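You operate a simulated robot arm through the tools that you are given. There is no shell and no other tool. Be economical: measure what you need, move in short steps, check, and stop when the job is done.

You run a simulated robot arm. Do the job below in one go: nothing can be reset, and whatever is moved stays where it is left.

## Task
Take the white pod on the near end of the grid and put it away on the top of the panel stand. Take the grey rail wiper and put it on top of the small white carton. Press the zero button two times. Open the blue tool drawer, take the small yellow brush from the inside of the blue tool drawer and leave it on the red tray and shut the drawer again. The order is free.

It is judged by the outcome, as a careful person would: the job done as asked, and still so three seconds after it is handed in. It fails if anything else is knocked over, pushed out of place, dropped, spilled or broken.

## Robot
A 7-joint arm with a two-finger parallel gripper on a trunk, on a base that drives. Base frame: it is fixed to the floor where the robot stands at the start and does not move with it; the origin is under the middle of the robot, x ahead of it, y to its left, z up. Units: mm, degrees, N and s.
Its first joint turns from -115.0 to 115.0 degrees. Places, roughly: blue tool drawer [5300, -1700, 700]; grey rail wiper (3x6x12 cm) [600, -600, 800]; red tray (17x11x3 cm) [900, -800, 400]; small white carton (17x12x8 cm) [700, 2900, 500]; small yellow brush (8x4x7 cm) [5400, -1700, 700]; top of the panel stand [-1300, 500, 800]; white pod (13x8x7 cm) [900, 0, 900]; zero button [3200, -500, 1400]. Payload 3.91 kg.
Tool frame: the origin (TCP) lies between the finger pads and is the grasp point; the fingertips stand 30 mm ahead of it; z points along the fingers, y is the line along which they close. The gripper opens to 110 mm. The fingers are 20 mm wide and 10 mm thick; the gripper's body (48 by 112 mm) begins 55 mm behind the TCP.
Orientation is that of the tool frame in the base frame, as a unit quaternion [w, x, y, z]. With the fingers straight down and closing along the base's y, the tool's x points along the base's -x, its y along +y and its z along -z.

## Interface
- The arm moves only by the tool send_rows. Its argument "motion" is a list that holds one entry, the list of rows, each a list of 7 numbers: the shift along the tool's x, y, z in units of 30 mm (1.0 is 30 mm), then the turn, a rotation vector about the tool's x, y, z in units of 8 degrees (1.0 is 8 degrees), then the finger opening in mm, from 0 to 110. In form: [[[tx, ty, tz, wx, wy, wz, gripper], ...]]. A call has 1 to 8 rows; each row shifts and turns the commanded pose from where the row before left it, along the tool's axes as they then stand. A call with a number of a shift or a turn outside -1 to 1 is refused whole. A row lasts 0.2 s, in which the tool goes at most 50 mm and 8.6 degrees; a call with a longer step from one row to the next is refused whole, and so is a gripper value outside its range. Where a pose cannot be reached the arm comes as near as it can. A force on the tool above 40 N (or 10 N above the force at the start of the call, whichever is more), or a blocked arm, ends the call early, and 0.2 s more pass. The fingers move at their own pace (about 153 mm/s each) and stop on an object; they squeeze with about 40 N. The grip force told is the motor's: it shows also when the fingers shut on nothing. Time passes only in rows, and 0.2 s behind the last, so rows that do not move let the fingers close. It gives the time, the measured TCP pose, the force on the tool (base axes), the opening and the grip force at its end, in the units of the frame above (readings bear some noise), with the torque about the TCP (base axes, N m) and any sound that the robot's microphone picked up.
- Cameras (640 x 400 px; columns grow to the right, rows downward): "scene" is now at [193.8, 140.7, 1416.5]; the picture's right is [-0.66, -0.75, 0.00], its down [-0.40, 0.35, -0.85] and it looks along [0.63, -0.56, -0.53] (base axes); focal length 263 px, centre (320, 200). "wrist" rides on the gripper at [72, 17, -103] in the tool frame; the picture's right is [-0.23, 0.97, 0.00], its down [-0.76, -0.18, -0.62] and it looks along [-0.61, -0.14, 0.78] (tool axes); focal length 222 px, centre (320, 200). There is no depth. A picture from a camera that has moved, and an enlarged one, comes with that camera's place and axes in the base frame and with its lens. The place of the scene camera against the robot may be out by one fixed shift of up to 18 mm in any direction.
- camera(camera): a new picture of that camera. No time passes.
- move_column(by): slides the trunk up (or, below 0, down) by that many mm; the arm and the scene camera ride with it, the base frame stays. It gives what a move gives, with no picture.
- drive_base(legs): drives the robot by 1 to 6 legs, each [ahead, left, turn to the left] in mm, mm and degrees, along the robot's own axes; the way and the turn of a leg run together, so that a leg with both is an arc; at most 1500 mm and 180 degrees a leg. The arm and the cameras ride along, it lands a little off, and it stops where it bumps. It gives what a move gives.
- aim_head(pan, tilt): turns the head with the scene camera to pan (to the left, within 80 degrees either way) and tilt (down, from -29 to 69), counted from straight ahead of the robot. It gives what a move gives.
- close_up(camera, box): a new picture of the part [left, top, right, bottom] of that camera's present view, enlarged. No time passes.
- hand_in(): hands the job in; it is judged then, once.

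Go step by step. Nothing tells you exact positions but the pictures and the camera data: compare them with the known pose of the tool, close in by small moves and look again before you grip or let go. The budget is 165 turns and 128 pictures, counting those below and the enlarged ones. Unless the task says otherwise, let go and move clear before handing in.

The tools are called after ">>>" as a command line: name --argument value ..., lists and objects as JSON in quotes. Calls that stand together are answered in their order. send_rows: Moves the arm, as the interface text tells. Its arguments: {"type":"object","properties":{"motion":{"type":"array"}},"required":["motion"]} The other tools are called the same way: move_column (by) slides the trunk up or down; drive_base (legs) drives the base; aim_head (pan, tilt) turns the head that bears the scene camera; camera (camera) takes a picture; close_up (camera, box) takes an enlarged picture of a part of a camera's view; hand_in () hands the job in.

At the start:

```text
t: 0.0
tool_pos: [661.0, -83.1, 1030.8]
tool_rot: [0.0, 0.0, 1.0, 0.0]
contact_force: [0.5, 0.3, 0.0]
moment: [-0.01, 0.02, -0.06]
grip_width: 109.9
gripper_force: 0.0
trunk travel left (down, up): [-750.0, 240.0]
robot x, y, heading: [2.4, -0.8, -0.1]
head pan, tilt: [-41.4, 32.2]
```

scene: 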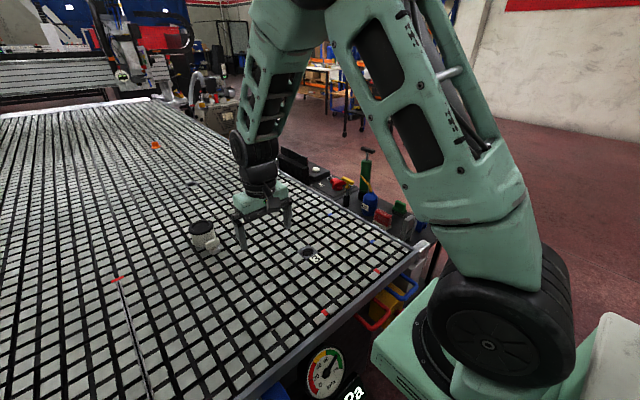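
wrist: 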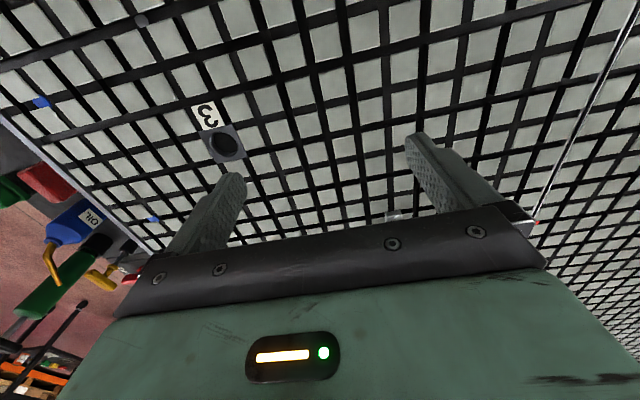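

The white pod seems to be at about (920, -10) on the grid. I'll enlarge it first, then approach.

>>> close_up --camera "scene" --box '[150, 180, 310, 280]'

>>> close_up --camera "scene" --box '[280, 130, 440, 230]'

```text
4.00 times, centred on (230, 230) of scene
camera zoom: at [193.8, 140.7, 1416.5], right [-0.66, -0.75, 0.0], down [-0.4, 0.35, -0.85], along [0.63, -0.56, -0.53], focal length 1052 px, centre (680, 80)
```

zoom: 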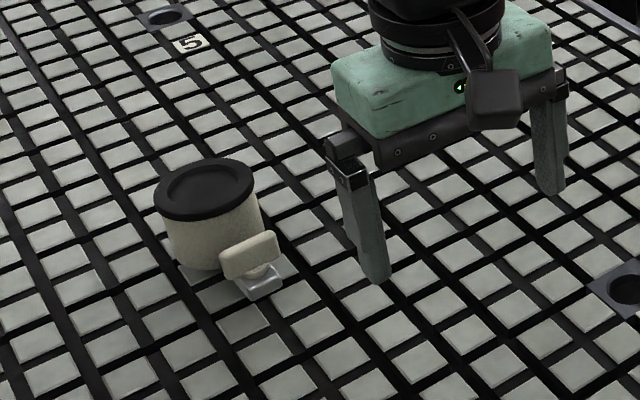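

```text
4.00 times, centred on (360, 180) of scene
camera zoom: at [193.8, 140.7, 1416.5], right [-0.66, -0.75, 0.0], down [-0.4, 0.35, -0.85], along [0.63, -0.56, -0.53], focal length 1052 px, centre (160, 280)
```

zoom: 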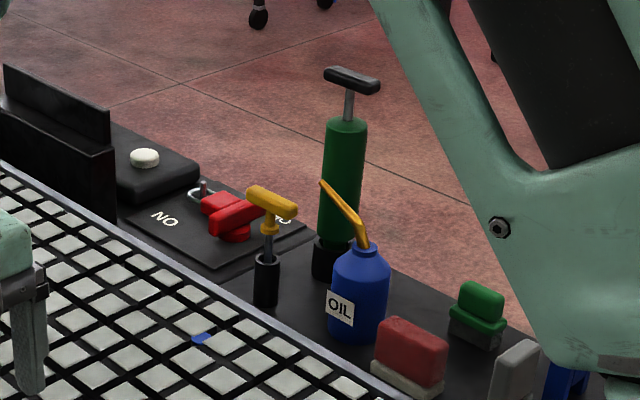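

I see a cylindrical pod with a small knob, and a red valve with "ON" marks on the tool shelf. I'll check the gauge and valve for a possible vacuum clamp before pulling on anything.

>>> close_up --camera "scene" --box '[280, 320, 408, 400]'

>>> close_up --camera "scene" --box '[300, 165, 380, 215]'

>>> aim_head --pan 0 --tilt 45

>>> camera --camera "scene"

```text
5.00 times, centred on (344, 360) of scene
camera zoom: at [193.8, 140.7, 1416.5], right [-0.66, -0.75, 0.0], down [-0.4, 0.35, -0.85], along [0.63, -0.56, -0.53], focal length 1316 px, centre (200, -600)
```

zoom: 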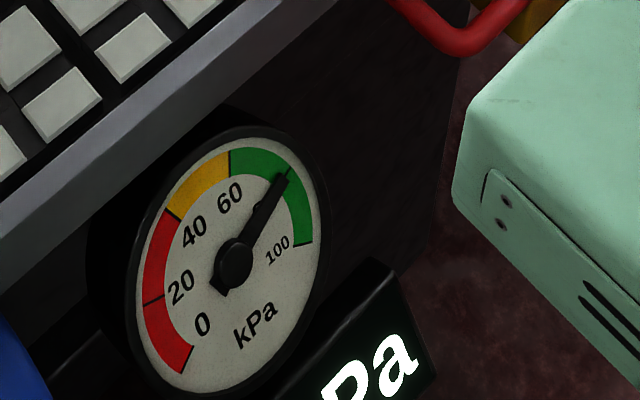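

```text
8.00 times, centred on (340, 190) of scene
camera zoom: at [193.8, 140.7, 1416.5], right [-0.66, -0.75, 0.0], down [-0.4, 0.35, -0.85], along [0.63, -0.56, -0.53], focal length 2105 px, centre (160, 280)
```

zoom: 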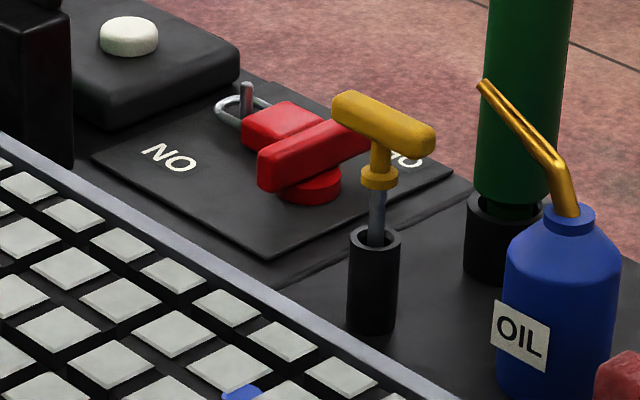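

```text
t: 1.1
tool_pos: [661.8, -82.8, 1029.6]
tool_rot: [0.0, 0.0, 1.0, 0.001]
contact_force: [0.3, 0.0, 0.0]
moment: [0.01, 0.0, -0.04]
grip_width: 109.9
gripper_force: 0.1
trunk travel left (down, up): [-750.0, 240.0]
robot x, y, heading: [-0.9, -3.6, 0.1]
head pan, tilt: [0.0, 45.0]
```

```text
121 pictures are left
camera scene: at [208.0, 199.8, 1397.4], right [0.0, -1.0, 0.0], down [-0.71, 0.0, -0.71], along [0.71, 0.0, -0.71], focal length 263 px, centre (320, 200)
```

scene: 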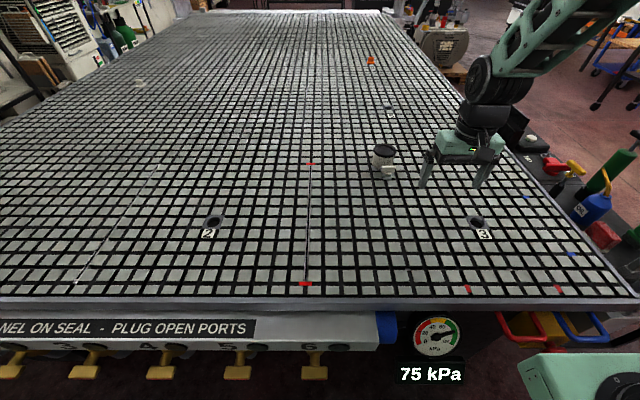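

The gauge reads 75 kPa and the valve is padlocked, so I'll leave it alone. Next I'll look closely at the pod and its little handle.

>>> close_up --camera "scene" --box '[352, 135, 416, 175]'

>>> close_up --camera "scene" --box '[0, 280, 192, 400]'

>>> close_up --camera "scene" --box '[192, 280, 384, 400]'

```text
10.00 times, centred on (384, 155) of scene
camera zoom: at [208.0, 199.8, 1397.4], right [0.0, -1.0, 0.0], down [-0.71, 0.0, -0.71], along [0.71, 0.0, -0.71], focal length 2631 px, centre (-320, 650)
```

zoom: 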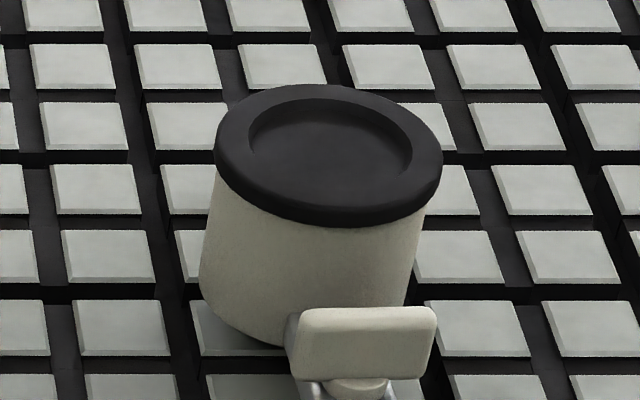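

```text
3.33 times, centred on (96, 340) of scene
camera zoom: at [208.0, 199.8, 1397.4], right [0.0, -1.0, 0.0], down [-0.71, 0.0, -0.71], along [0.71, 0.0, -0.71], focal length 877 px, centre (1067, -267)
```

zoom: 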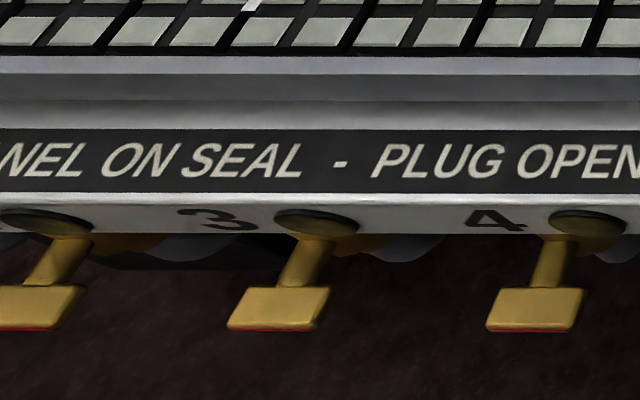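

```text
3.33 times, centred on (288, 340) of scene
camera zoom: at [208.0, 199.8, 1397.4], right [0.0, -1.0, 0.0], down [-0.71, 0.0, -0.71], along [0.71, 0.0, -0.71], focal length 877 px, centre (427, -267)
```

zoom: 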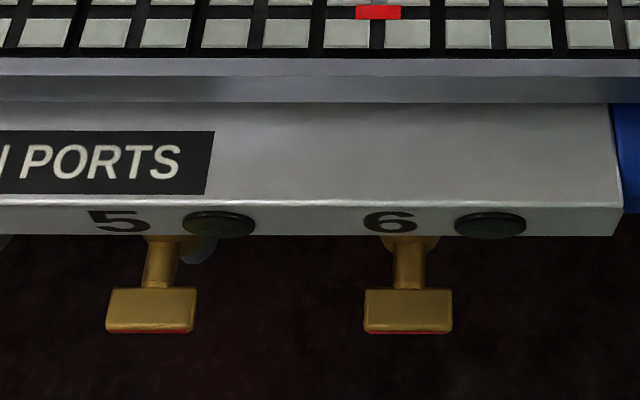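

The pod's handle may be a release lever, and I'll test that with a gentle pull later. Now I'll move the tool out over the pod to see the reach, with a look with the wrist camera, and check the robot's clearance to the bench.

>>> send_rows --motion '[[[-1, 0.3, 0, 0, 0, 0, 110], [-1, 0.3, 0, 0, 0, 0, 110], [-1, 0.3, 0, 0, 0, 0, 110], [-1, 0.3, 0, 0, 0, 0, 110], [-1, 0.3, 0, 0, 0, 0, 110], [-1, 0.3, 0, 0, 0, 0, 110]]]'

>>> camera --camera "wrist"

>>> aim_head --pan 0 --tilt 69

>>> camera --camera "scene"

```text
t: 2.5
tool_pos: [843.5, -29.5, 1030.9]
tool_rot: [0.0, 0.0, 1.0, 0.0]
contact_force: [0.1, -0.3, 0.2]
moment: [0.02, -0.01, -0.04]
grip_width: 110.0
gripper_force: 0.0
trunk travel left (down, up): [-750.0, 240.0]
robot x, y, heading: [1.5, 1.8, -0.0]
head pan, tilt: [0.0, 45.0]
```

```text
117 pictures are left
camera wrist: at [769.2, -11.0, 1135.4], right [0.23, 0.97, 0.0], down [0.76, -0.18, 0.62], along [0.61, -0.14, -0.78], focal length 222 px, centre (320, 200)
```

wrist: 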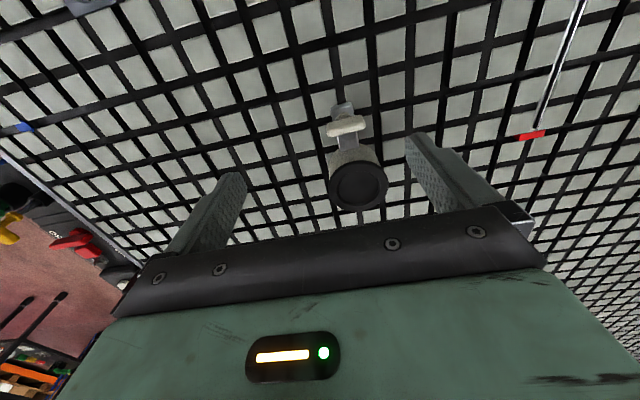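

```text
t: 3.4
tool_pos: [842.2, -29.7, 1030.0]
tool_rot: [-0.001, 0.0, 1.0, 0.0]
contact_force: [-0.2, -1.0, 1.3]
moment: [-0.01, 0.01, -0.02]
grip_width: 109.9
gripper_force: 0.0
trunk travel left (down, up): [-750.0, 240.0]
robot x, y, heading: [4.7, 0.7, 0.1]
head pan, tilt: [0.0, 68.8]
```

```text
116 pictures are left
camera scene: at [182.7, 199.9, 1368.6], right [0.0, -1.0, 0.0], down [-0.93, 0.0, -0.36], along [0.36, 0.0, -0.93], focal length 263 px, centre (320, 200)
```

scene: 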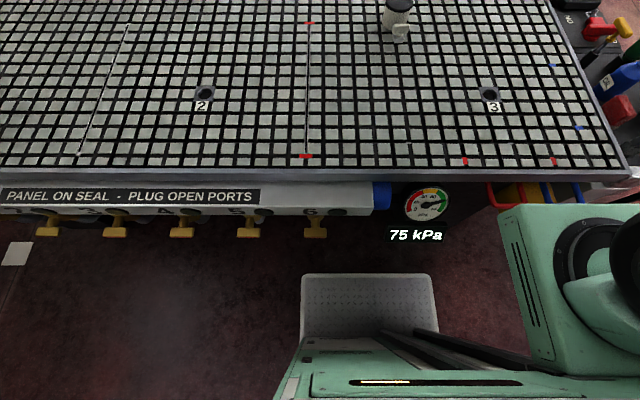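

From the wrist view I put the pod lid at about (950, 0, 885). I'll bring the tool over it and look again.

>>> send_rows --motion '[[[-0.9, 0.25, 0, 0, 0, 0, 110], [-0.9, 0.25, 0, 0, 0, 0, 110], [-0.9, 0.25, 0, 0, 0, 0, 110], [-0.8, 0.25, 0, 0, 0, 0, 110], [0, 0, 1, 0, 0, 0, 110], [0, 0, 1, 0, 0, 0, 110]]]'

>>> camera --camera "wrist"

>>> aim_head --pan 0 --tilt 35

>>> close_up --camera "scene" --box '[300, 100, 500, 225]'

```text
t: 4.8
tool_pos: [929.0, -2.7, 967.4]
tool_rot: [0.0, 0.0, 1.0, 0.0]
contact_force: [0.0, -1.2, 0.9]
moment: [0.01, 0.0, -0.03]
grip_width: 110.3
gripper_force: 0.0
out of reach, approached as far as the arm can: row 4
trunk travel left (down, up): [-750.0, 240.0]
robot x, y, heading: [0.1, 1.0, -0.0]
head pan, tilt: [0.0, 68.8]
```

```text
115 pictures are left
camera wrist: at [857.0, 16.5, 1072.0], right [0.23, 0.97, 0.0], down [0.76, -0.18, 0.62], along [0.61, -0.14, -0.78], focal length 222 px, centre (320, 200)
```

wrist: 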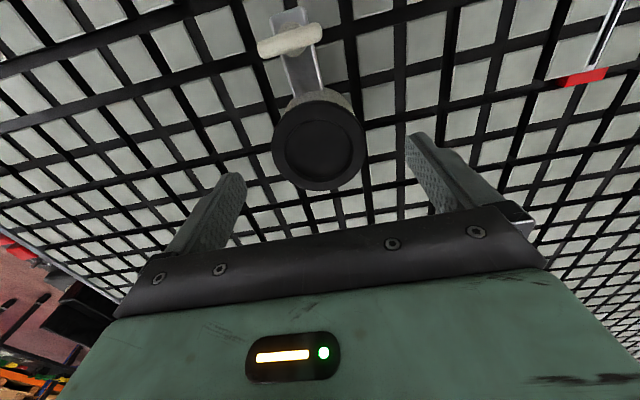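

```text
t: 5.8
tool_pos: [930.7, -2.7, 968.3]
tool_rot: [0.001, 0.0, 1.0, 0.0]
contact_force: [-0.4, -0.1, -0.1]
moment: [-0.01, 0.01, 0.0]
grip_width: 110.1
gripper_force: 0.0
trunk travel left (down, up): [-750.0, 240.0]
robot x, y, heading: [0.6, -2.5, 0.0]
head pan, tilt: [0.0, 35.0]
```

```text
3.20 times, centred on (400, 162) of scene
camera zoom: at [214.8, 199.9, 1412.1], right [0.0, -1.0, 0.0], down [-0.57, 0.0, -0.82], along [0.82, 0.0, -0.57], focal length 842 px, centre (64, 320)
```

zoom: 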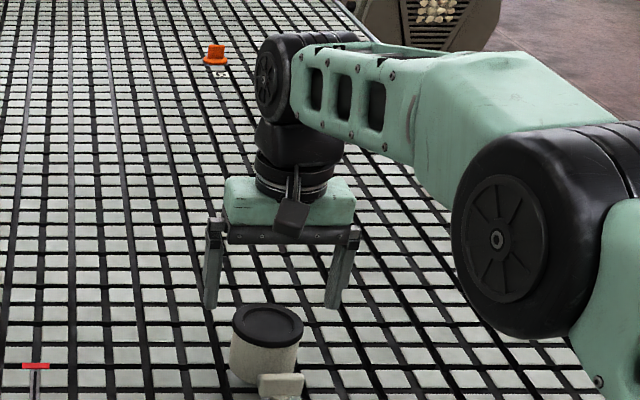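

I'll refine the lid estimate with an enlarged wrist view.

>>> close_up --camera "wrist" --box '[220, 0, 420, 200]'

```text
2.00 times, centred on (320, 100) of wrist
camera zoom: at [857.2, 16.5, 1072.5], right [0.23, 0.97, 0.0], down [0.76, -0.18, 0.62], along [0.61, -0.14, -0.78], focal length 444 px, centre (320, 400)
```

zoom: 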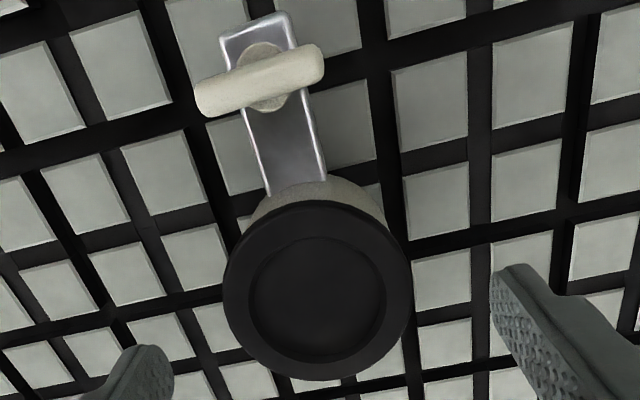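

The lid is right under the gripper, at about (934, 0, 897). I'm going down to a TCP height of 870.

>>> send_rows --motion '[[[-0.1, 0, 0.8, 0, 0, 0, 110], [0, 0.05, 0.8, 0, 0, 0, 110], [0, 0, 0.8, 0, 0, 0, 110], [0, 0, 0.8, 0, 0, 0, 110]]]'

>>> camera --camera "wrist"

>>> close_up --camera "scene" --box '[320, 150, 448, 230]'

```text
t: 6.8
tool_pos: [927.0, -0.9, 879.6]
tool_rot: [0.004, 0.0, 1.0, 0.0]
contact_force: [-11.3, -2.2, 34.6]
moment: [-0.91, 0.65, -0.29]
grip_width: 110.0
gripper_force: 0.0
out of reach, approached as far as the arm can: row 3
trunk travel left (down, up): [-750.0, 240.0]
robot x, y, heading: [-0.9, 0.0, -0.0]
head pan, tilt: [0.0, 35.0]
```

```text
112 pictures are left
camera wrist: at [854.0, 17.1, 984.0], right [0.23, 0.97, 0.0], down [0.76, -0.18, 0.63], along [0.61, -0.14, -0.78], focal length 222 px, centre (320, 200)
```

wrist: 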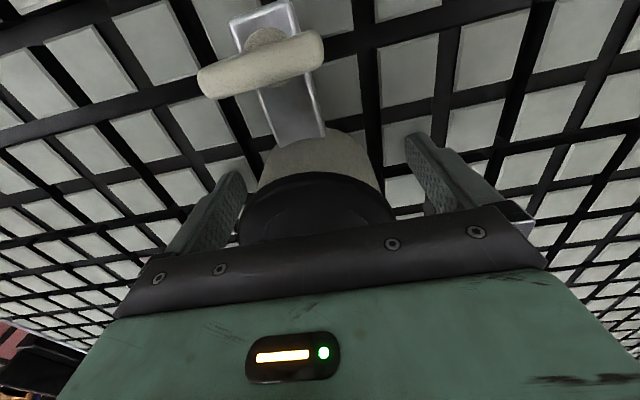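

```text
5.00 times, centred on (384, 190) of scene
camera zoom: at [212.2, 199.8, 1413.5], right [0.0, -1.0, 0.0], down [-0.57, 0.0, -0.82], along [0.82, 0.0, -0.57], focal length 1316 px, centre (0, 250)
```

zoom: 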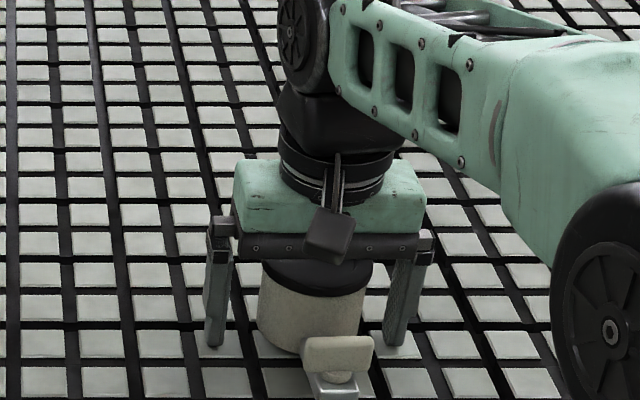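

There's contact force, so the fingertips are on the grid, whose surface is about z = 850. I'll raise the tool, shift back a little and close gently.

>>> send_rows --motion '[[[0, 0, -0.4, 0, 0, 0, 110], [0.2, 0.05, 0, 0, 0, 0, 110]]]'

>>> close_up --camera "wrist" --box '[160, 100, 480, 300]'

```text
t: 7.3
tool_pos: [922.1, -0.0, 883.6]
tool_rot: [-0.002, 0.001, 1.0, 0.0]
contact_force: [0.4, -0.9, -0.6]
moment: [0.04, 0.04, 0.01]
grip_width: 110.0
gripper_force: 0.1
trunk travel left (down, up): [-750.0, 240.0]
robot x, y, heading: [0.5, 2.9, 0.1]
head pan, tilt: [0.0, 35.0]
```

```text
2.00 times, centred on (320, 200) of wrist
camera zoom: at [849.5, 18.4, 988.0], right [0.23, 0.97, 0.0], down [0.76, -0.18, 0.62], along [0.6, -0.14, -0.78], focal length 444 px, centre (320, 200)
```

zoom: 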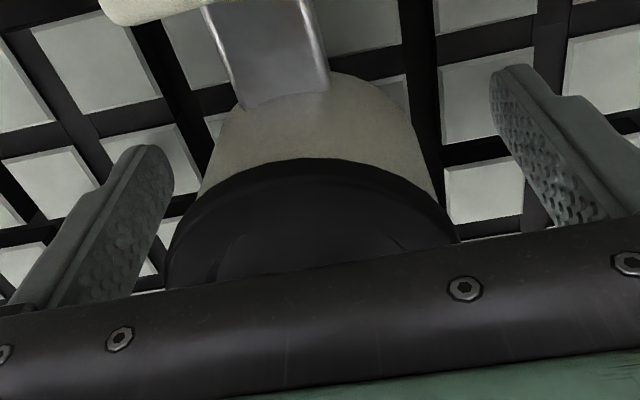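

>>> send_rows --motion '[[[0, 0, 0, 0, 0, 0, 85], [0, 0, 0, 0, 0, 0, 70], [0, 0, 0, 0, 0, 0, 40], [0, 0, 0, 0, 0, 0, 40], [0, 0, 0, 0, 0, 0, 40]]]'

>>> camera --camera "wrist"

```text
t: 8.6
tool_pos: [923.0, -0.5, 886.4]
tool_rot: [0.0, 0.001, 1.0, 0.0]
contact_force: [-0.6, -0.8, -0.3]
moment: [0.0, 0.0, 0.01]
grip_width: 69.2
gripper_force: 40.3
trunk travel left (down, up): [-750.0, 240.0]
robot x, y, heading: [-0.1, -0.2, -0.1]
head pan, tilt: [0.0, 35.0]
```

```text
109 pictures are left
camera wrist: at [849.8, 18.4, 989.5], right [0.23, 0.97, 0.0], down [0.76, -0.18, 0.62], along [0.61, -0.14, -0.78], focal length 222 px, centre (320, 200)
```

wrist: 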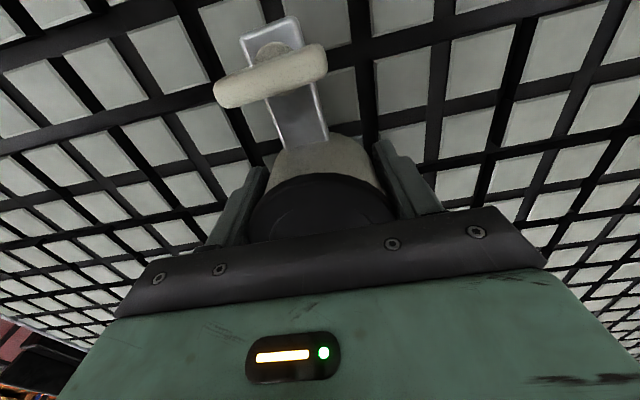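

Gripped at 69 mm. I'll pull up gently to see whether it is held down.

>>> send_rows --motion '[[[0, 0, -0.3, 0, 0, 0, 40], [0, 0, -0.3, 0, 0, 0, 40], [0, 0, -0.3, 0, 0, 0, 40]]]'

>>> camera --camera "wrist"

```text
t: 9.3
tool_pos: [923.1, 0.5, 913.1]
tool_rot: [0.0, -0.001, 1.0, -0.001]
contact_force: [-0.4, -0.3, 0.6]
moment: [-0.04, -0.02, -0.01]
grip_width: 69.2
gripper_force: 39.8
trunk travel left (down, up): [-750.0, 240.0]
robot x, y, heading: [3.2, -1.4, -0.0]
head pan, tilt: [0.0, 35.0]
```

```text
108 pictures are left
camera wrist: at [850.6, 19.3, 1017.7], right [0.23, 0.97, 0.0], down [0.76, -0.18, 0.62], along [0.61, -0.14, -0.78], focal length 222 px, centre (320, 200)
```

wrist: 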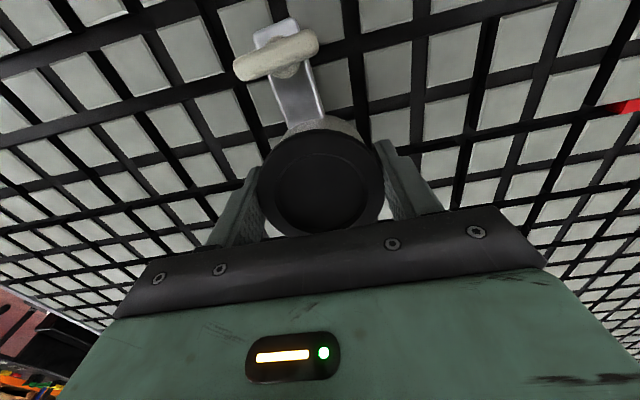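

The fingers slid up and the pod stayed put, so it is clamped by vacuum and its own T-handle is probably the release. I'll open, back off, and look at the handle.

>>> send_rows --motion '[[[0, 0, 0, 0, 0, 0, 80], [0, 0, 0, 0, 0, 0, 105], [0, 0, 0, 0, 0, 0, 105], [0.7, 0, -1, 0, 0, 0, 105], [1, 0, -1, 0, 0, 0, 105], [1, 0, 0, 0, 0, 0, 105], [1, 0, 0, 0, 0, 0, 105]]]'

>>> camera --camera "wrist"

>>> aim_head --pan -10 --tilt 38

>>> close_up --camera "scene" --box '[300, 150, 400, 212]'

```text
t: 10.9
tool_pos: [812.9, 0.4, 972.7]
tool_rot: [0.0, 0.0, 1.0, 0.0]
contact_force: [0.5, -0.1, 0.2]
moment: [0.02, 0.0, -0.01]
grip_width: 105.2
gripper_force: 0.2
trunk travel left (down, up): [-750.0, 240.0]
robot x, y, heading: [-1.8, 1.2, -0.1]
head pan, tilt: [0.0, 35.0]
```

```text
107 pictures are left
camera wrist: at [739.5, 18.9, 1076.8], right [0.23, 0.97, 0.0], down [0.76, -0.18, 0.62], along [0.61, -0.14, -0.78], focal length 222 px, centre (320, 200)
```

wrist: 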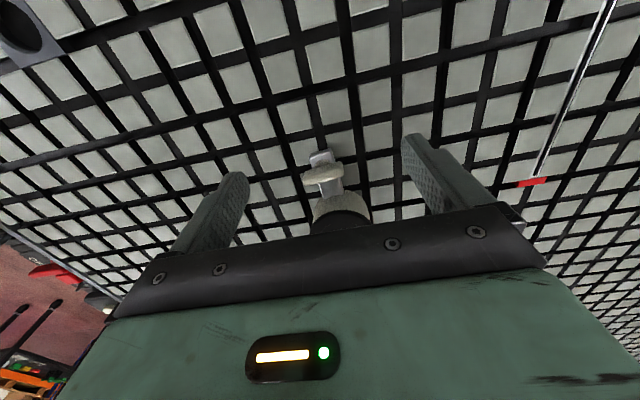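

```text
t: 11.7
tool_pos: [812.1, 1.0, 972.7]
tool_rot: [0.001, 0.001, 1.0, 0.0]
contact_force: [0.0, -0.3, -0.1]
moment: [-0.04, 0.01, 0.01]
grip_width: 105.3
gripper_force: 0.1
trunk travel left (down, up): [-750.0, 240.0]
robot x, y, heading: [1.4, 1.6, 0.0]
head pan, tilt: [-10.0, 38.0]
```

```text
6.40 times, centred on (350, 181) of scene
camera zoom: at [211.7, 184.9, 1407.6], right [-0.17, -0.98, 0.0], down [-0.61, 0.11, -0.79], along [0.78, -0.14, -0.62], focal length 1684 px, centre (128, 322)
```

zoom: 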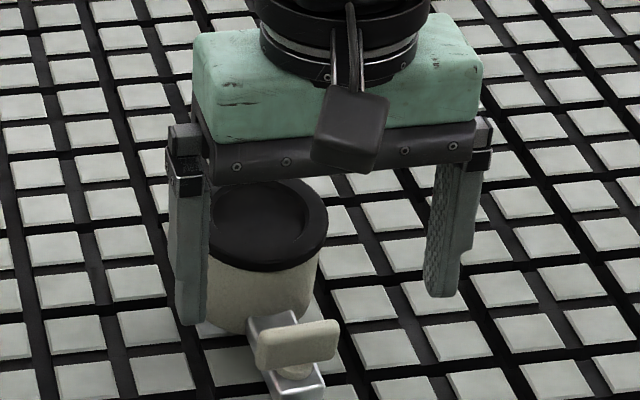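

I can see the T-bar on a metal tongue at about (861, -5, 885). I'll hover there for a close wrist view.

>>> send_rows --motion '[[[-0.9, -0.1, 0.4, 0, 0, 0, 105], [-0.9, 0, 1, 0, 0, 0, 105], [0, 0, 1, 0, 0, 0, 105]]]'

>>> close_up --camera "wrist" --box '[220, 40, 420, 220]'

>>> close_up --camera "scene" --box '[310, 165, 390, 225]'

```text
t: 12.5
tool_pos: [865.3, -2.1, 901.4]
tool_rot: [-0.001, 0.0, 1.0, 0.0]
contact_force: [-0.6, 1.0, -0.3]
moment: [0.0, -0.03, 0.0]
grip_width: 105.0
gripper_force: 0.0
trunk travel left (down, up): [-750.0, 240.0]
robot x, y, heading: [-0.5, -0.6, -0.1]
head pan, tilt: [-10.0, 38.0]
```

```text
2.22 times, centred on (320, 130) of wrist
camera zoom: at [792.4, 15.6, 1006.2], right [0.23, 0.97, 0.0], down [0.76, -0.18, 0.62], along [0.61, -0.14, -0.78], focal length 494 px, centre (320, 356)
```

zoom: 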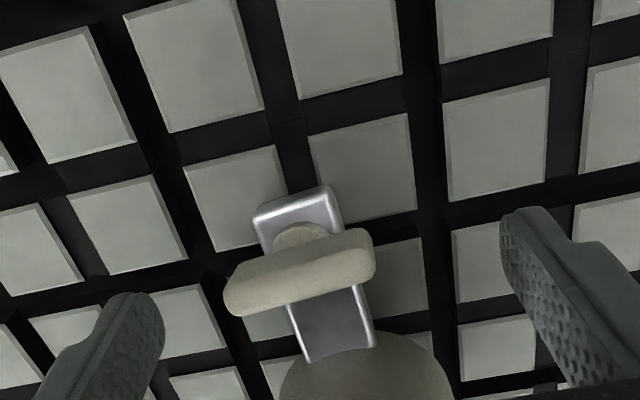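

```text
6.67 times, centred on (350, 195) of scene
camera zoom: at [211.4, 184.9, 1407.7], right [-0.17, -0.98, 0.0], down [-0.61, 0.11, -0.79], along [0.78, -0.14, -0.62], focal length 1754 px, centre (120, 233)
```

zoom: 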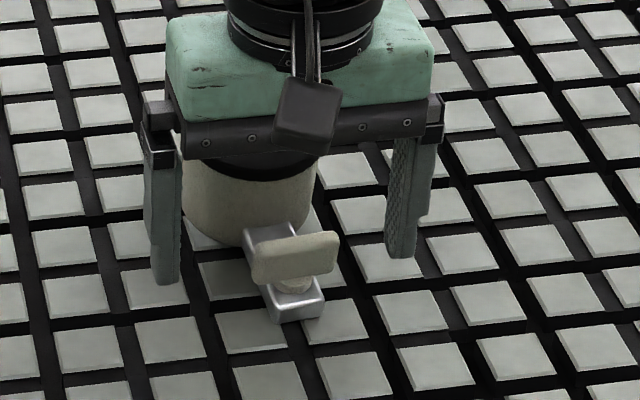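

The handle is a quarter-turn T-bar (long axis along y) on a metal valve body. I'll raise, narrow the fingers and turn the tool 90° so they can straddle the bar.

>>> send_rows --motion '[[[0, 0, -1, 0, 0, 0, 60], [0, 0, -0.6, 0, 0, 1, 36], [0, 0, 0, 0, 0, 1, 36], [0, 0, 0, 0, 0, 1, 36], [0, 0, 0, 0, 0, 1, 36], [0, 0, 0, 0, 0, 1, 36], [0, 0, 0, 0, 0, 1, 36]]]'

>>> send_rows --motion '[[[0, 0, 0, 0, 0, 1, 36], [0, 0, 0, 0, 0, 1, 36], [0, 0, 0, 0, 0, 1, 36], [0, 0, 0, 0, 0, 1, 36], [0, 0, 0, 0, 0, 0.7, 36]]]'

>>> camera --camera "wrist"

```text
t: 14.1
tool_pos: [866.1, -1.4, 948.7]
tool_rot: [0.0, 0.408, 0.913, 0.0]
contact_force: [-0.2, 0.5, -0.3]
moment: [-0.02, 0.03, -0.04]
grip_width: 36.2
gripper_force: 0.0
trunk travel left (down, up): [-750.0, 240.0]
robot x, y, heading: [-0.7, 0.5, 0.3]
head pan, tilt: [-10.0, 38.0]
```

```text
t: 15.3
tool_pos: [867.1, -1.6, 949.2]
tool_rot: [0.001, 0.681, 0.733, 0.0]
contact_force: [-0.4, 0.4, 0.0]
moment: [0.01, -0.03, 0.01]
grip_width: 36.1
gripper_force: 0.1
trunk travel left (down, up): [-750.0, 240.0]
robot x, y, heading: [1.1, -3.2, -0.2]
head pan, tilt: [-10.0, 38.0]
```

```text
103 pictures are left
camera wrist: at [877.2, 73.2, 1054.0], right [0.99, -0.15, 0.0], down [-0.12, -0.77, 0.62], along [-0.1, -0.62, -0.78], focal length 222 px, centre (320, 200)
```

wrist: 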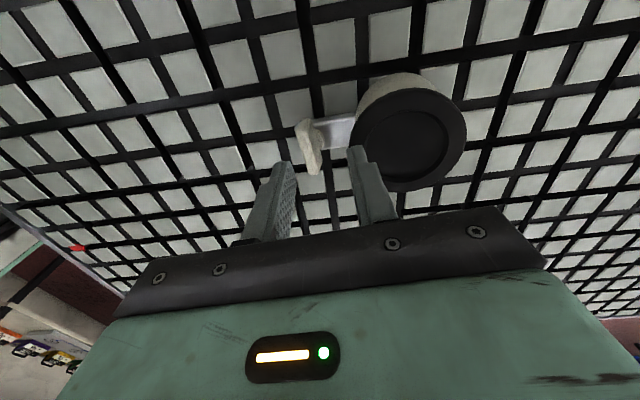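

>>> send_rows --motion '[[[-0.1, -0.33, 0.5, 0, 0, -0.3, 36], [0, 0, 0.5, 0, 0, 0, 36]]]'

>>> close_up --camera "wrist" --box '[220, 80, 420, 230]'

>>> close_up --camera "scene" --box '[310, 165, 390, 225]'

```text
t: 15.8
tool_pos: [863.0, -3.8, 944.4]
tool_rot: [0.007, 0.663, 0.748, 0.01]
contact_force: [-3.5, -0.3, 16.4]
moment: [-0.01, -0.41, 0.01]
grip_width: 34.6
gripper_force: 0.1
trunk travel left (down, up): [-750.0, 240.0]
robot x, y, heading: [1.6, -1.8, -0.1]
head pan, tilt: [-10.0, 38.0]
stopped in row 2: the force on the tool passed its limit (the readings are from after the stop); the commanded pose is now the measured one
```

```text
2.67 times, centred on (320, 155) of wrist
camera zoom: at [868.2, 71.2, 1048.6], right [0.99, -0.11, 0.02], down [-0.1, -0.78, 0.62], along [-0.05, -0.62, -0.79], focal length 592 px, centre (320, 320)
```

zoom: 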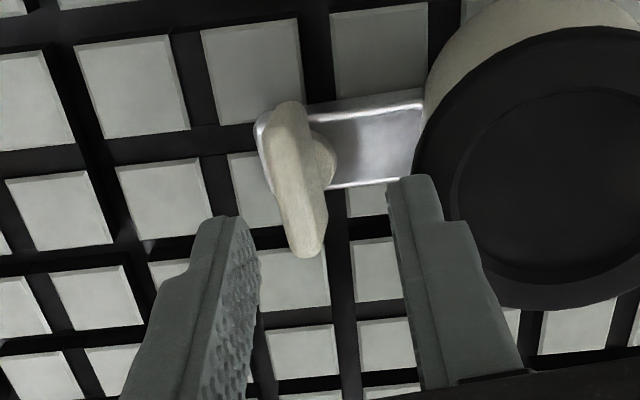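

```text
6.67 times, centred on (350, 195) of scene
camera zoom: at [210.4, 184.9, 1408.0], right [-0.17, -0.98, 0.0], down [-0.61, 0.11, -0.79], along [0.78, -0.14, -0.61], focal length 1754 px, centre (120, 233)
```

zoom: 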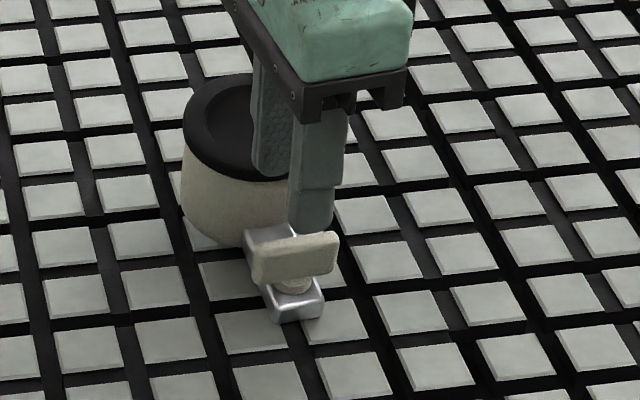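

The +x finger touched the pod lid. I'll lift, straighten, narrow the opening to 24 mm and shift to the bar centre at x ≈ 856 before lowering.

>>> send_rows --motion '[[[0, 0, -0.4, 0.17, 0, 0, 24], [0, -0.24, 0, 0, 0, 0, 24], [0, 0, 0.4, 0, 0, 0, 24], [0, 0, 0.5, 0, 0, 0, 24]]]'

>>> close_up --camera "wrist" --box '[220, 80, 420, 230]'

>>> close_up --camera "scene" --box '[310, 165, 390, 225]'

```text
t: 16.8
tool_pos: [855.8, -4.9, 925.7]
tool_rot: [0.0, 0.664, 0.747, -0.001]
contact_force: [-0.2, -0.3, -0.5]
moment: [0.03, -0.03, 0.0]
grip_width: 24.1
gripper_force: 0.0
trunk travel left (down, up): [-750.0, 240.0]
robot x, y, heading: [-1.4, 3.0, 0.2]
head pan, tilt: [-10.0, 38.0]
```

```text
2.67 times, centred on (320, 155) of wrist
camera zoom: at [863.5, 70.5, 1030.2], right [0.99, -0.11, 0.0], down [-0.09, -0.78, 0.62], along [-0.07, -0.62, -0.78], focal length 592 px, centre (320, 320)
```

zoom: 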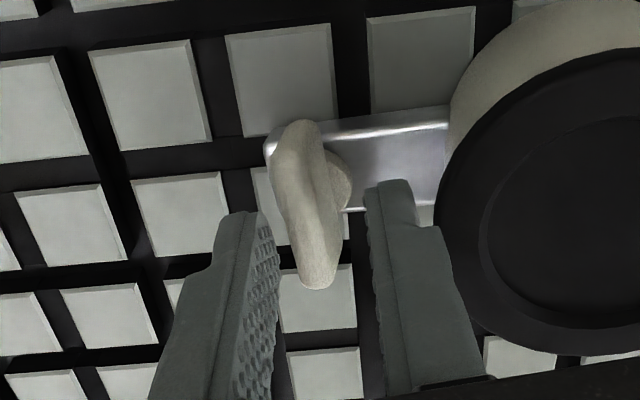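

```text
6.67 times, centred on (350, 195) of scene
camera zoom: at [211.6, 184.9, 1407.7], right [-0.17, -0.98, 0.0], down [-0.61, 0.11, -0.79], along [0.78, -0.14, -0.62], focal length 1754 px, centre (120, 233)
```

zoom: 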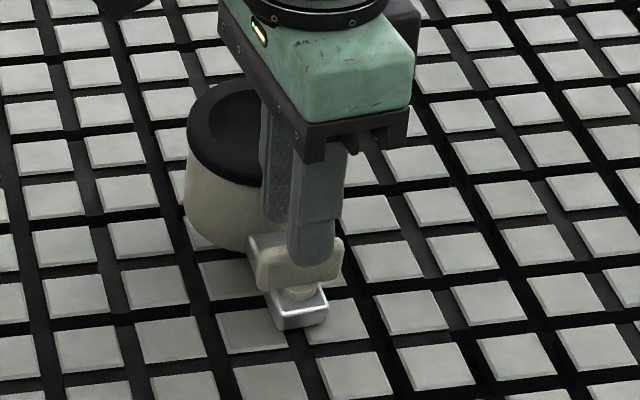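

The fingers straddle the bar. I'll lower by 20 mm and close.

>>> send_rows --motion '[[[0, 0, 0.35, 0, 0, 0, 24], [0, 0, 0.3, 0, 0, 0, 24], [0, 0, 0, 0, 0, 0, 5], [0, 0, 0, 0, 0, 0, 5]]]'

>>> close_up --camera "wrist" --box '[220, 80, 420, 230]'

```text
t: 17.4
tool_pos: [858.3, -5.7, 912.9]
tool_rot: [0.003, 0.665, 0.747, 0.003]
contact_force: [1.7, -0.8, 6.6]
moment: [0.03, -0.09, 0.01]
grip_width: 11.2
gripper_force: 6.7
trunk travel left (down, up): [-750.0, 240.0]
robot x, y, heading: [2.7, -1.3, -0.1]
head pan, tilt: [-10.0, 38.0]
stopped in row 3: the force on the tool passed its limit (the readings are from after the stop); the commanded pose is now the measured one
```

```text
2.67 times, centred on (320, 155) of wrist
camera zoom: at [865.6, 70.3, 1017.4], right [0.99, -0.11, 0.01], down [-0.09, -0.78, 0.62], along [-0.06, -0.62, -0.78], focal length 592 px, centre (320, 320)
```

zoom: 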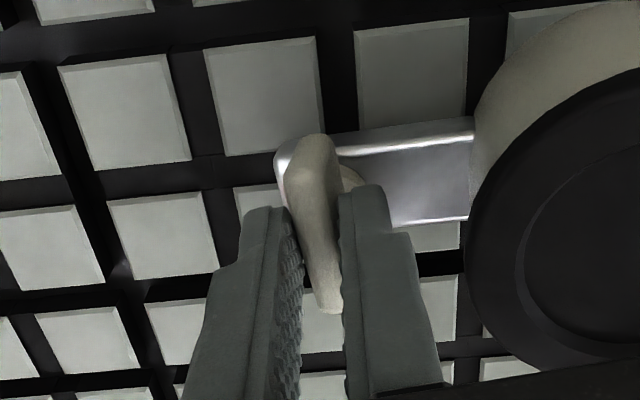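

The bar is between the fingers. I'll tighten and try turning a little, watching the torque.

>>> send_rows --motion '[[[0, 0, 0, 0, 0, 0, 2], [0, 0, 0, 0, 0, 0, 2], [0, 0, 0, 0, 0, -0.5, 2], [0, 0, 0, 0, 0, -0.5, 2], [0, 0, 0, 0, 0, -0.5, 2]]]'

>>> close_up --camera "wrist" --box '[220, 80, 420, 230]'

```text
t: 18.6
tool_pos: [858.6, -5.4, 912.5]
tool_rot: [0.003, 0.583, 0.813, 0.003]
contact_force: [3.9, -6.4, 17.6]
moment: [-0.48, -0.71, -0.11]
grip_width: 10.8
gripper_force: 40.1
trunk travel left (down, up): [-750.0, 240.0]
robot x, y, heading: [1.9, 2.0, 0.0]
head pan, tilt: [-10.0, 38.0]
```

```text
2.67 times, centred on (320, 155) of wrist
camera zoom: at [849.5, 70.7, 1017.5], right [1.0, 0.1, 0.01], down [0.07, -0.78, 0.62], along [0.07, -0.62, -0.78], focal length 592 px, centre (320, 320)
```

zoom: 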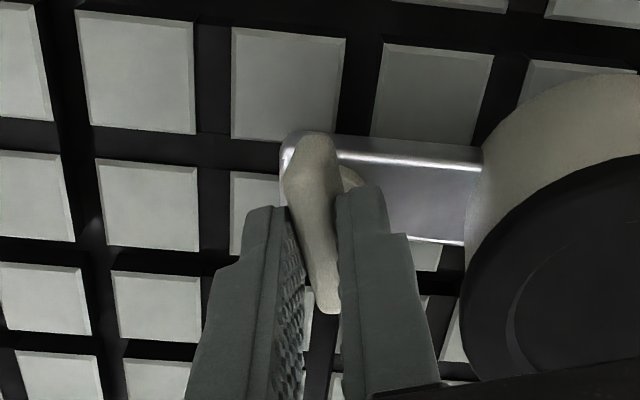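

The bar turns with the gripper, so I continue the same way.

>>> send_rows --motion '[[[0, 0, -0.05, 0, 0, -0.8, 2], [0, 0, 0, 0, 0, -0.8, 2], [0, 0, 0, 0, 0, -0.8, 2], [0, 0, 0, 0, 0, -0.8, 2], [0, 0, 0, 0, 0, -0.8, 2], [0, 0, 0, 0, 0, -0.8, 2]]]'

>>> close_up --camera "wrist" --box '[220, 80, 420, 230]'

```text
t: 20.1
tool_pos: [858.1, -4.7, 914.1]
tool_rot: [0.003, 0.282, 0.959, 0.001]
contact_force: [-0.5, -3.9, 18.9]
moment: [-0.32, -1.27, -0.25]
grip_width: 11.7
gripper_force: 39.7
trunk travel left (down, up): [-750.0, 240.0]
robot x, y, heading: [-1.1, -1.1, -0.2]
head pan, tilt: [-10.0, 38.0]
```

```text
2.67 times, centred on (320, 155) of wrist
camera zoom: at [804.6, 49.8, 1018.6], right [0.72, 0.7, 0.01], down [0.54, -0.56, 0.63], along [0.44, -0.45, -0.78], focal length 592 px, centre (320, 320)
```

zoom: 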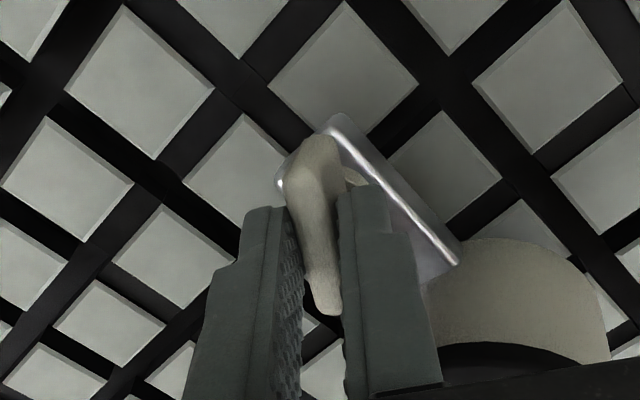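

>>> send_rows --motion '[[[0, 0, -0.08, 0, 0, -0.8, 2], [0, 0, 0, 0, 0, -0.8, 2], [0, 0, 0, 0, 0, -0.8, 2], [0, 0, 0, 0, 0, -0.8, 2], [0, 0, 0, 0, 0, -0.8, 2], [0, 0, 0, 0, 0, -0.6, 2]]]'

>>> camera --camera "wrist"

>>> aim_head --pan -10 --tilt 45

>>> camera --camera "scene"

```text
t: 21.4
tool_pos: [858.4, -5.0, 914.6]
tool_rot: [0.002, -0.035, 0.999, 0.001]
contact_force: [0.9, -0.2, 16.3]
moment: [0.06, -1.11, 0.0]
grip_width: 8.8
gripper_force: 40.3
trunk travel left (down, up): [-750.0, 240.0]
robot x, y, heading: [-4.6, -3.5, 0.1]
head pan, tilt: [-10.0, 38.0]
```

```text
95 pictures are left
camera wrist: at [783.1, 8.1, 1019.9], right [0.16, 0.99, 0.0], down [0.77, -0.12, 0.63], along [0.62, -0.1, -0.78], focal length 222 px, centre (320, 200)
```

wrist: 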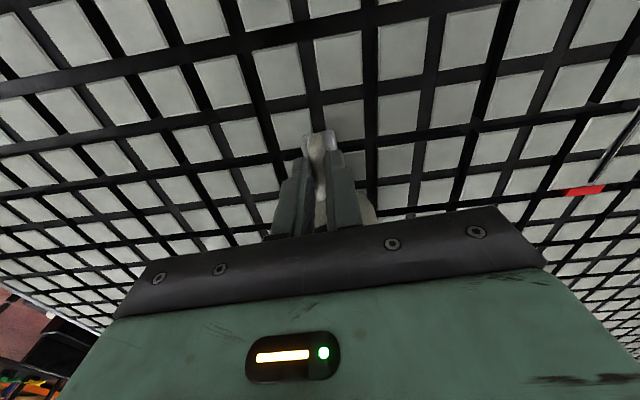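

```text
t: 22.1
tool_pos: [858.3, -4.9, 916.9]
tool_rot: [0.003, -0.033, 0.999, 0.001]
contact_force: [-0.4, -0.2, 14.6]
moment: [0.08, -0.95, 0.0]
grip_width: 9.2
gripper_force: 40.0
trunk travel left (down, up): [-750.0, 240.0]
robot x, y, heading: [0.8, -5.6, 0.2]
head pan, tilt: [-10.0, 45.0]
```

```text
94 pictures are left
camera scene: at [205.9, 185.7, 1397.6], right [-0.17, -0.98, 0.0], down [-0.7, 0.12, -0.71], along [0.7, -0.12, -0.71], focal length 263 px, centre (320, 200)
```

scene: 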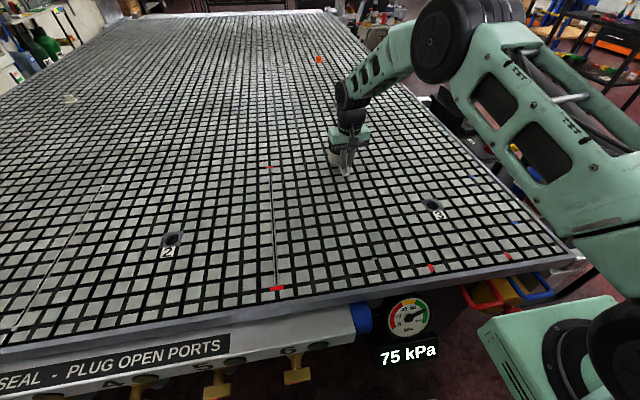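

The bar now lies along the tongue, a full quarter turn. I'll let go, lift off, and regrip the pod.

>>> send_rows --motion '[[[0, 0, 0, 0, 0, 0, 26], [0, 0, 0, 0, 0, 0.5, 26], [0, 0, -1, 0, 0, 0, 26], [0, 0, -1, 0, 0, 0, 50], [-0.7, 0.05, 0, 0, 0, 0, 110], [-0.7, 0.05, 0, 0, 0, 0, 110], [-0.7, 0.05, 0, 0, 0, 0, 110]]]'

>>> close_up --camera "wrist" --box '[220, 0, 420, 200]'

```text
t: 23.7
tool_pos: [922.8, -1.0, 974.6]
tool_rot: [0.002, 0.0, 1.0, 0.001]
contact_force: [-0.1, -0.2, -0.3]
moment: [-0.01, -0.01, 0.01]
grip_width: 110.1
gripper_force: 0.0
trunk travel left (down, up): [-750.0, 240.0]
robot x, y, heading: [1.8, 1.7, -0.2]
head pan, tilt: [-10.0, 45.0]
```

```text
2.00 times, centred on (320, 100) of wrist
camera zoom: at [848.7, 17.2, 1078.9], right [0.23, 0.97, 0.0], down [0.76, -0.18, 0.63], along [0.61, -0.14, -0.78], focal length 444 px, centre (320, 400)
```

zoom: 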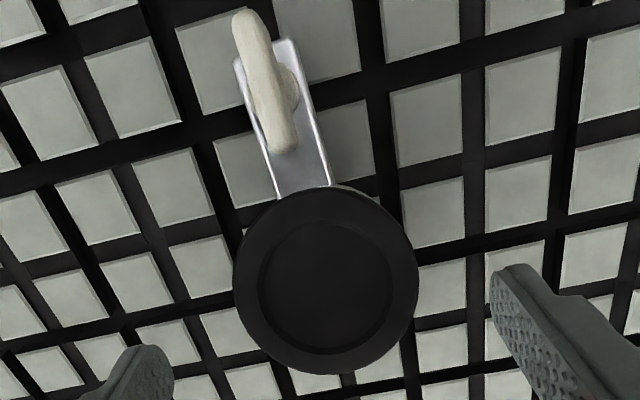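

>>> send_rows --motion '[[[0, 0.05, 1, 0, 0, 0, 110], [0, 0, 1, 0, 0, 0, 110], [0, 0, 0.95, 0, 0, 0, 110], [0, 0, 0, 0, 0, 0, 85], [0, 0, 0, 0, 0, 0, 45], [0, 0, 0, 0, 0, 0, 40], [0, 0, 0, 0, 0, 0, 40]]]'

>>> send_rows --motion '[[[0, 0, -0.3, 0, 0, 0, 40], [0, 0, -0.3, 0, 0, 0, 40], [0, 0, -0.3, 0, 0, 0, 40]]]'

>>> camera --camera "wrist"

```text
t: 25.3
tool_pos: [922.7, 1.0, 887.4]
tool_rot: [0.003, 0.001, 1.0, 0.001]
contact_force: [1.4, 1.0, 0.3]
moment: [0.03, -0.07, 0.02]
grip_width: 69.7
gripper_force: 40.7
trunk travel left (down, up): [-750.0, 240.0]
robot x, y, heading: [1.8, -0.4, 0.1]
head pan, tilt: [-10.0, 45.0]
```

```text
t: 26.1
tool_pos: [921.4, 1.8, 913.5]
tool_rot: [0.002, 0.001, 1.0, 0.002]
contact_force: [-0.2, -0.4, -3.5]
moment: [0.01, 0.0, 0.05]
grip_width: 69.6
gripper_force: 40.4
trunk travel left (down, up): [-750.0, 240.0]
robot x, y, heading: [-0.0, 0.9, -0.1]
head pan, tilt: [-10.0, 45.0]
```

```text
92 pictures are left
camera wrist: at [848.1, 20.0, 1017.7], right [0.23, 0.97, 0.0], down [0.76, -0.18, 0.63], along [0.61, -0.14, -0.78], focal length 222 px, centre (320, 200)
```

wrist: 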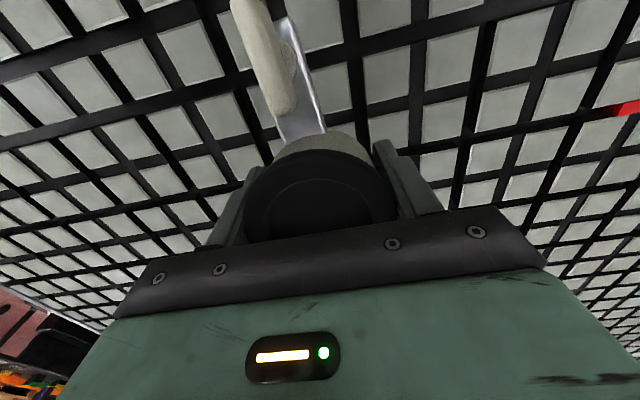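

The pod came free (3.5 N). I'll lift it, draw it back toward the robot and look around for the panel stand behind me.

>>> send_rows --motion '[[[0, 0, -1, 0, 0, 0, 40], [0, 0, -1, 0, 0, 0, 40], [0.5, 0, -1, 0, 0, 0, 40], [1, 0, -1, 0, 0, 0, 40], [1, 0, -1, 0, 0, 0, 40], [1, 0, -1, 0, 0, 0, 40], [1, 0, 0, 0, 0, 0, 40], [1, 0, 0, 0, 0, 0, 40]]]'

>>> send_rows --motion '[[[1, 0, 0, 0, 0, 0, 40], [1, 0, 0, 0, 0, 0, 40], [1, 0, 0, 0, 0, 0, 40], [1, 0, 0, 0, 0, 0, 40], [1, 0, 0, 0, 0, 0, 40], [1, 0, 0, 0, 0, 0, 40]]]'

>>> aim_head --pan 80 --tilt 20

>>> camera --camera "scene"

>>> aim_head --pan -60 --tilt 30

>>> camera --camera "scene"

```text
t: 27.9
tool_pos: [753.8, 0.3, 1093.5]
tool_rot: [0.002, 0.0, 1.0, 0.001]
contact_force: [0.2, -0.5, -3.6]
moment: [0.0, 0.01, 0.0]
grip_width: 69.7
gripper_force: 39.8
trunk travel left (down, up): [-750.0, 240.0]
robot x, y, heading: [1.1, 1.1, -0.0]
head pan, tilt: [-10.0, 45.0]
```

```text
t: 29.3
tool_pos: [575.1, 1.7, 1092.3]
tool_rot: [0.002, 0.001, 1.0, 0.001]
contact_force: [0.4, 0.3, -3.3]
moment: [0.03, 0.01, 0.01]
grip_width: 69.4
gripper_force: 39.7
trunk travel left (down, up): [-750.0, 240.0]
robot x, y, heading: [4.8, -0.3, 0.3]
head pan, tilt: [-10.0, 45.0]
```

```text
t: 31.0
tool_pos: [574.9, 1.5, 1092.0]
tool_rot: [0.003, 0.002, 1.0, 0.001]
contact_force: [-0.4, 0.1, -2.6]
moment: [0.0, 0.02, -0.02]
grip_width: 69.3
gripper_force: 40.1
trunk travel left (down, up): [-750.0, 240.0]
robot x, y, heading: [-2.5, -0.5, 0.1]
head pan, tilt: [80.0, 20.0]
```

```text
91 pictures are left
camera scene: at [142.9, 291.6, 1436.0], right [0.98, -0.17, 0.0], down [-0.06, -0.34, -0.94], along [0.16, 0.93, -0.34], focal length 263 px, centre (320, 200)
```

scene: 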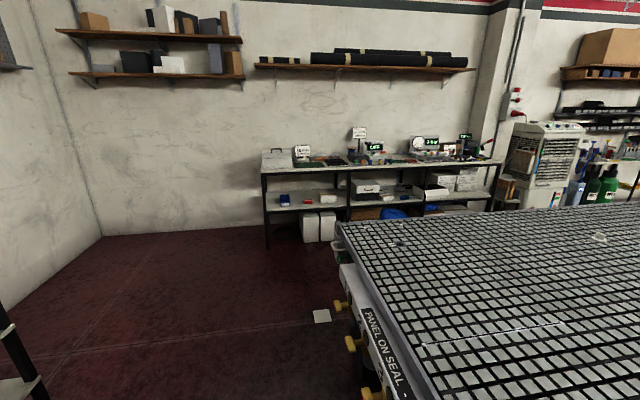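

```text
t: 33.2
tool_pos: [575.6, 0.4, 1092.0]
tool_rot: [0.003, -0.001, 1.0, 0.001]
contact_force: [0.8, -0.3, -2.6]
moment: [-0.02, -0.01, 0.02]
grip_width: 69.1
gripper_force: 40.1
trunk travel left (down, up): [-750.0, 240.0]
robot x, y, heading: [-2.5, -2.2, -0.0]
head pan, tilt: [-60.0, 30.0]
```

```text
90 pictures are left
camera scene: at [171.9, 121.5, 1420.0], right [-0.87, -0.5, 0.0], down [-0.25, 0.43, -0.87], along [0.43, -0.75, -0.5], focal length 263 px, centre (320, 200)
```

scene: 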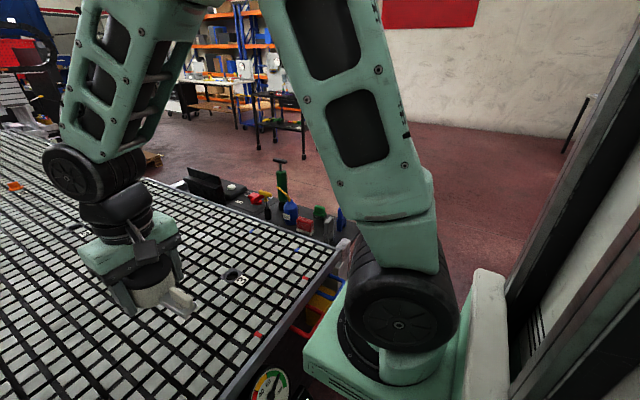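

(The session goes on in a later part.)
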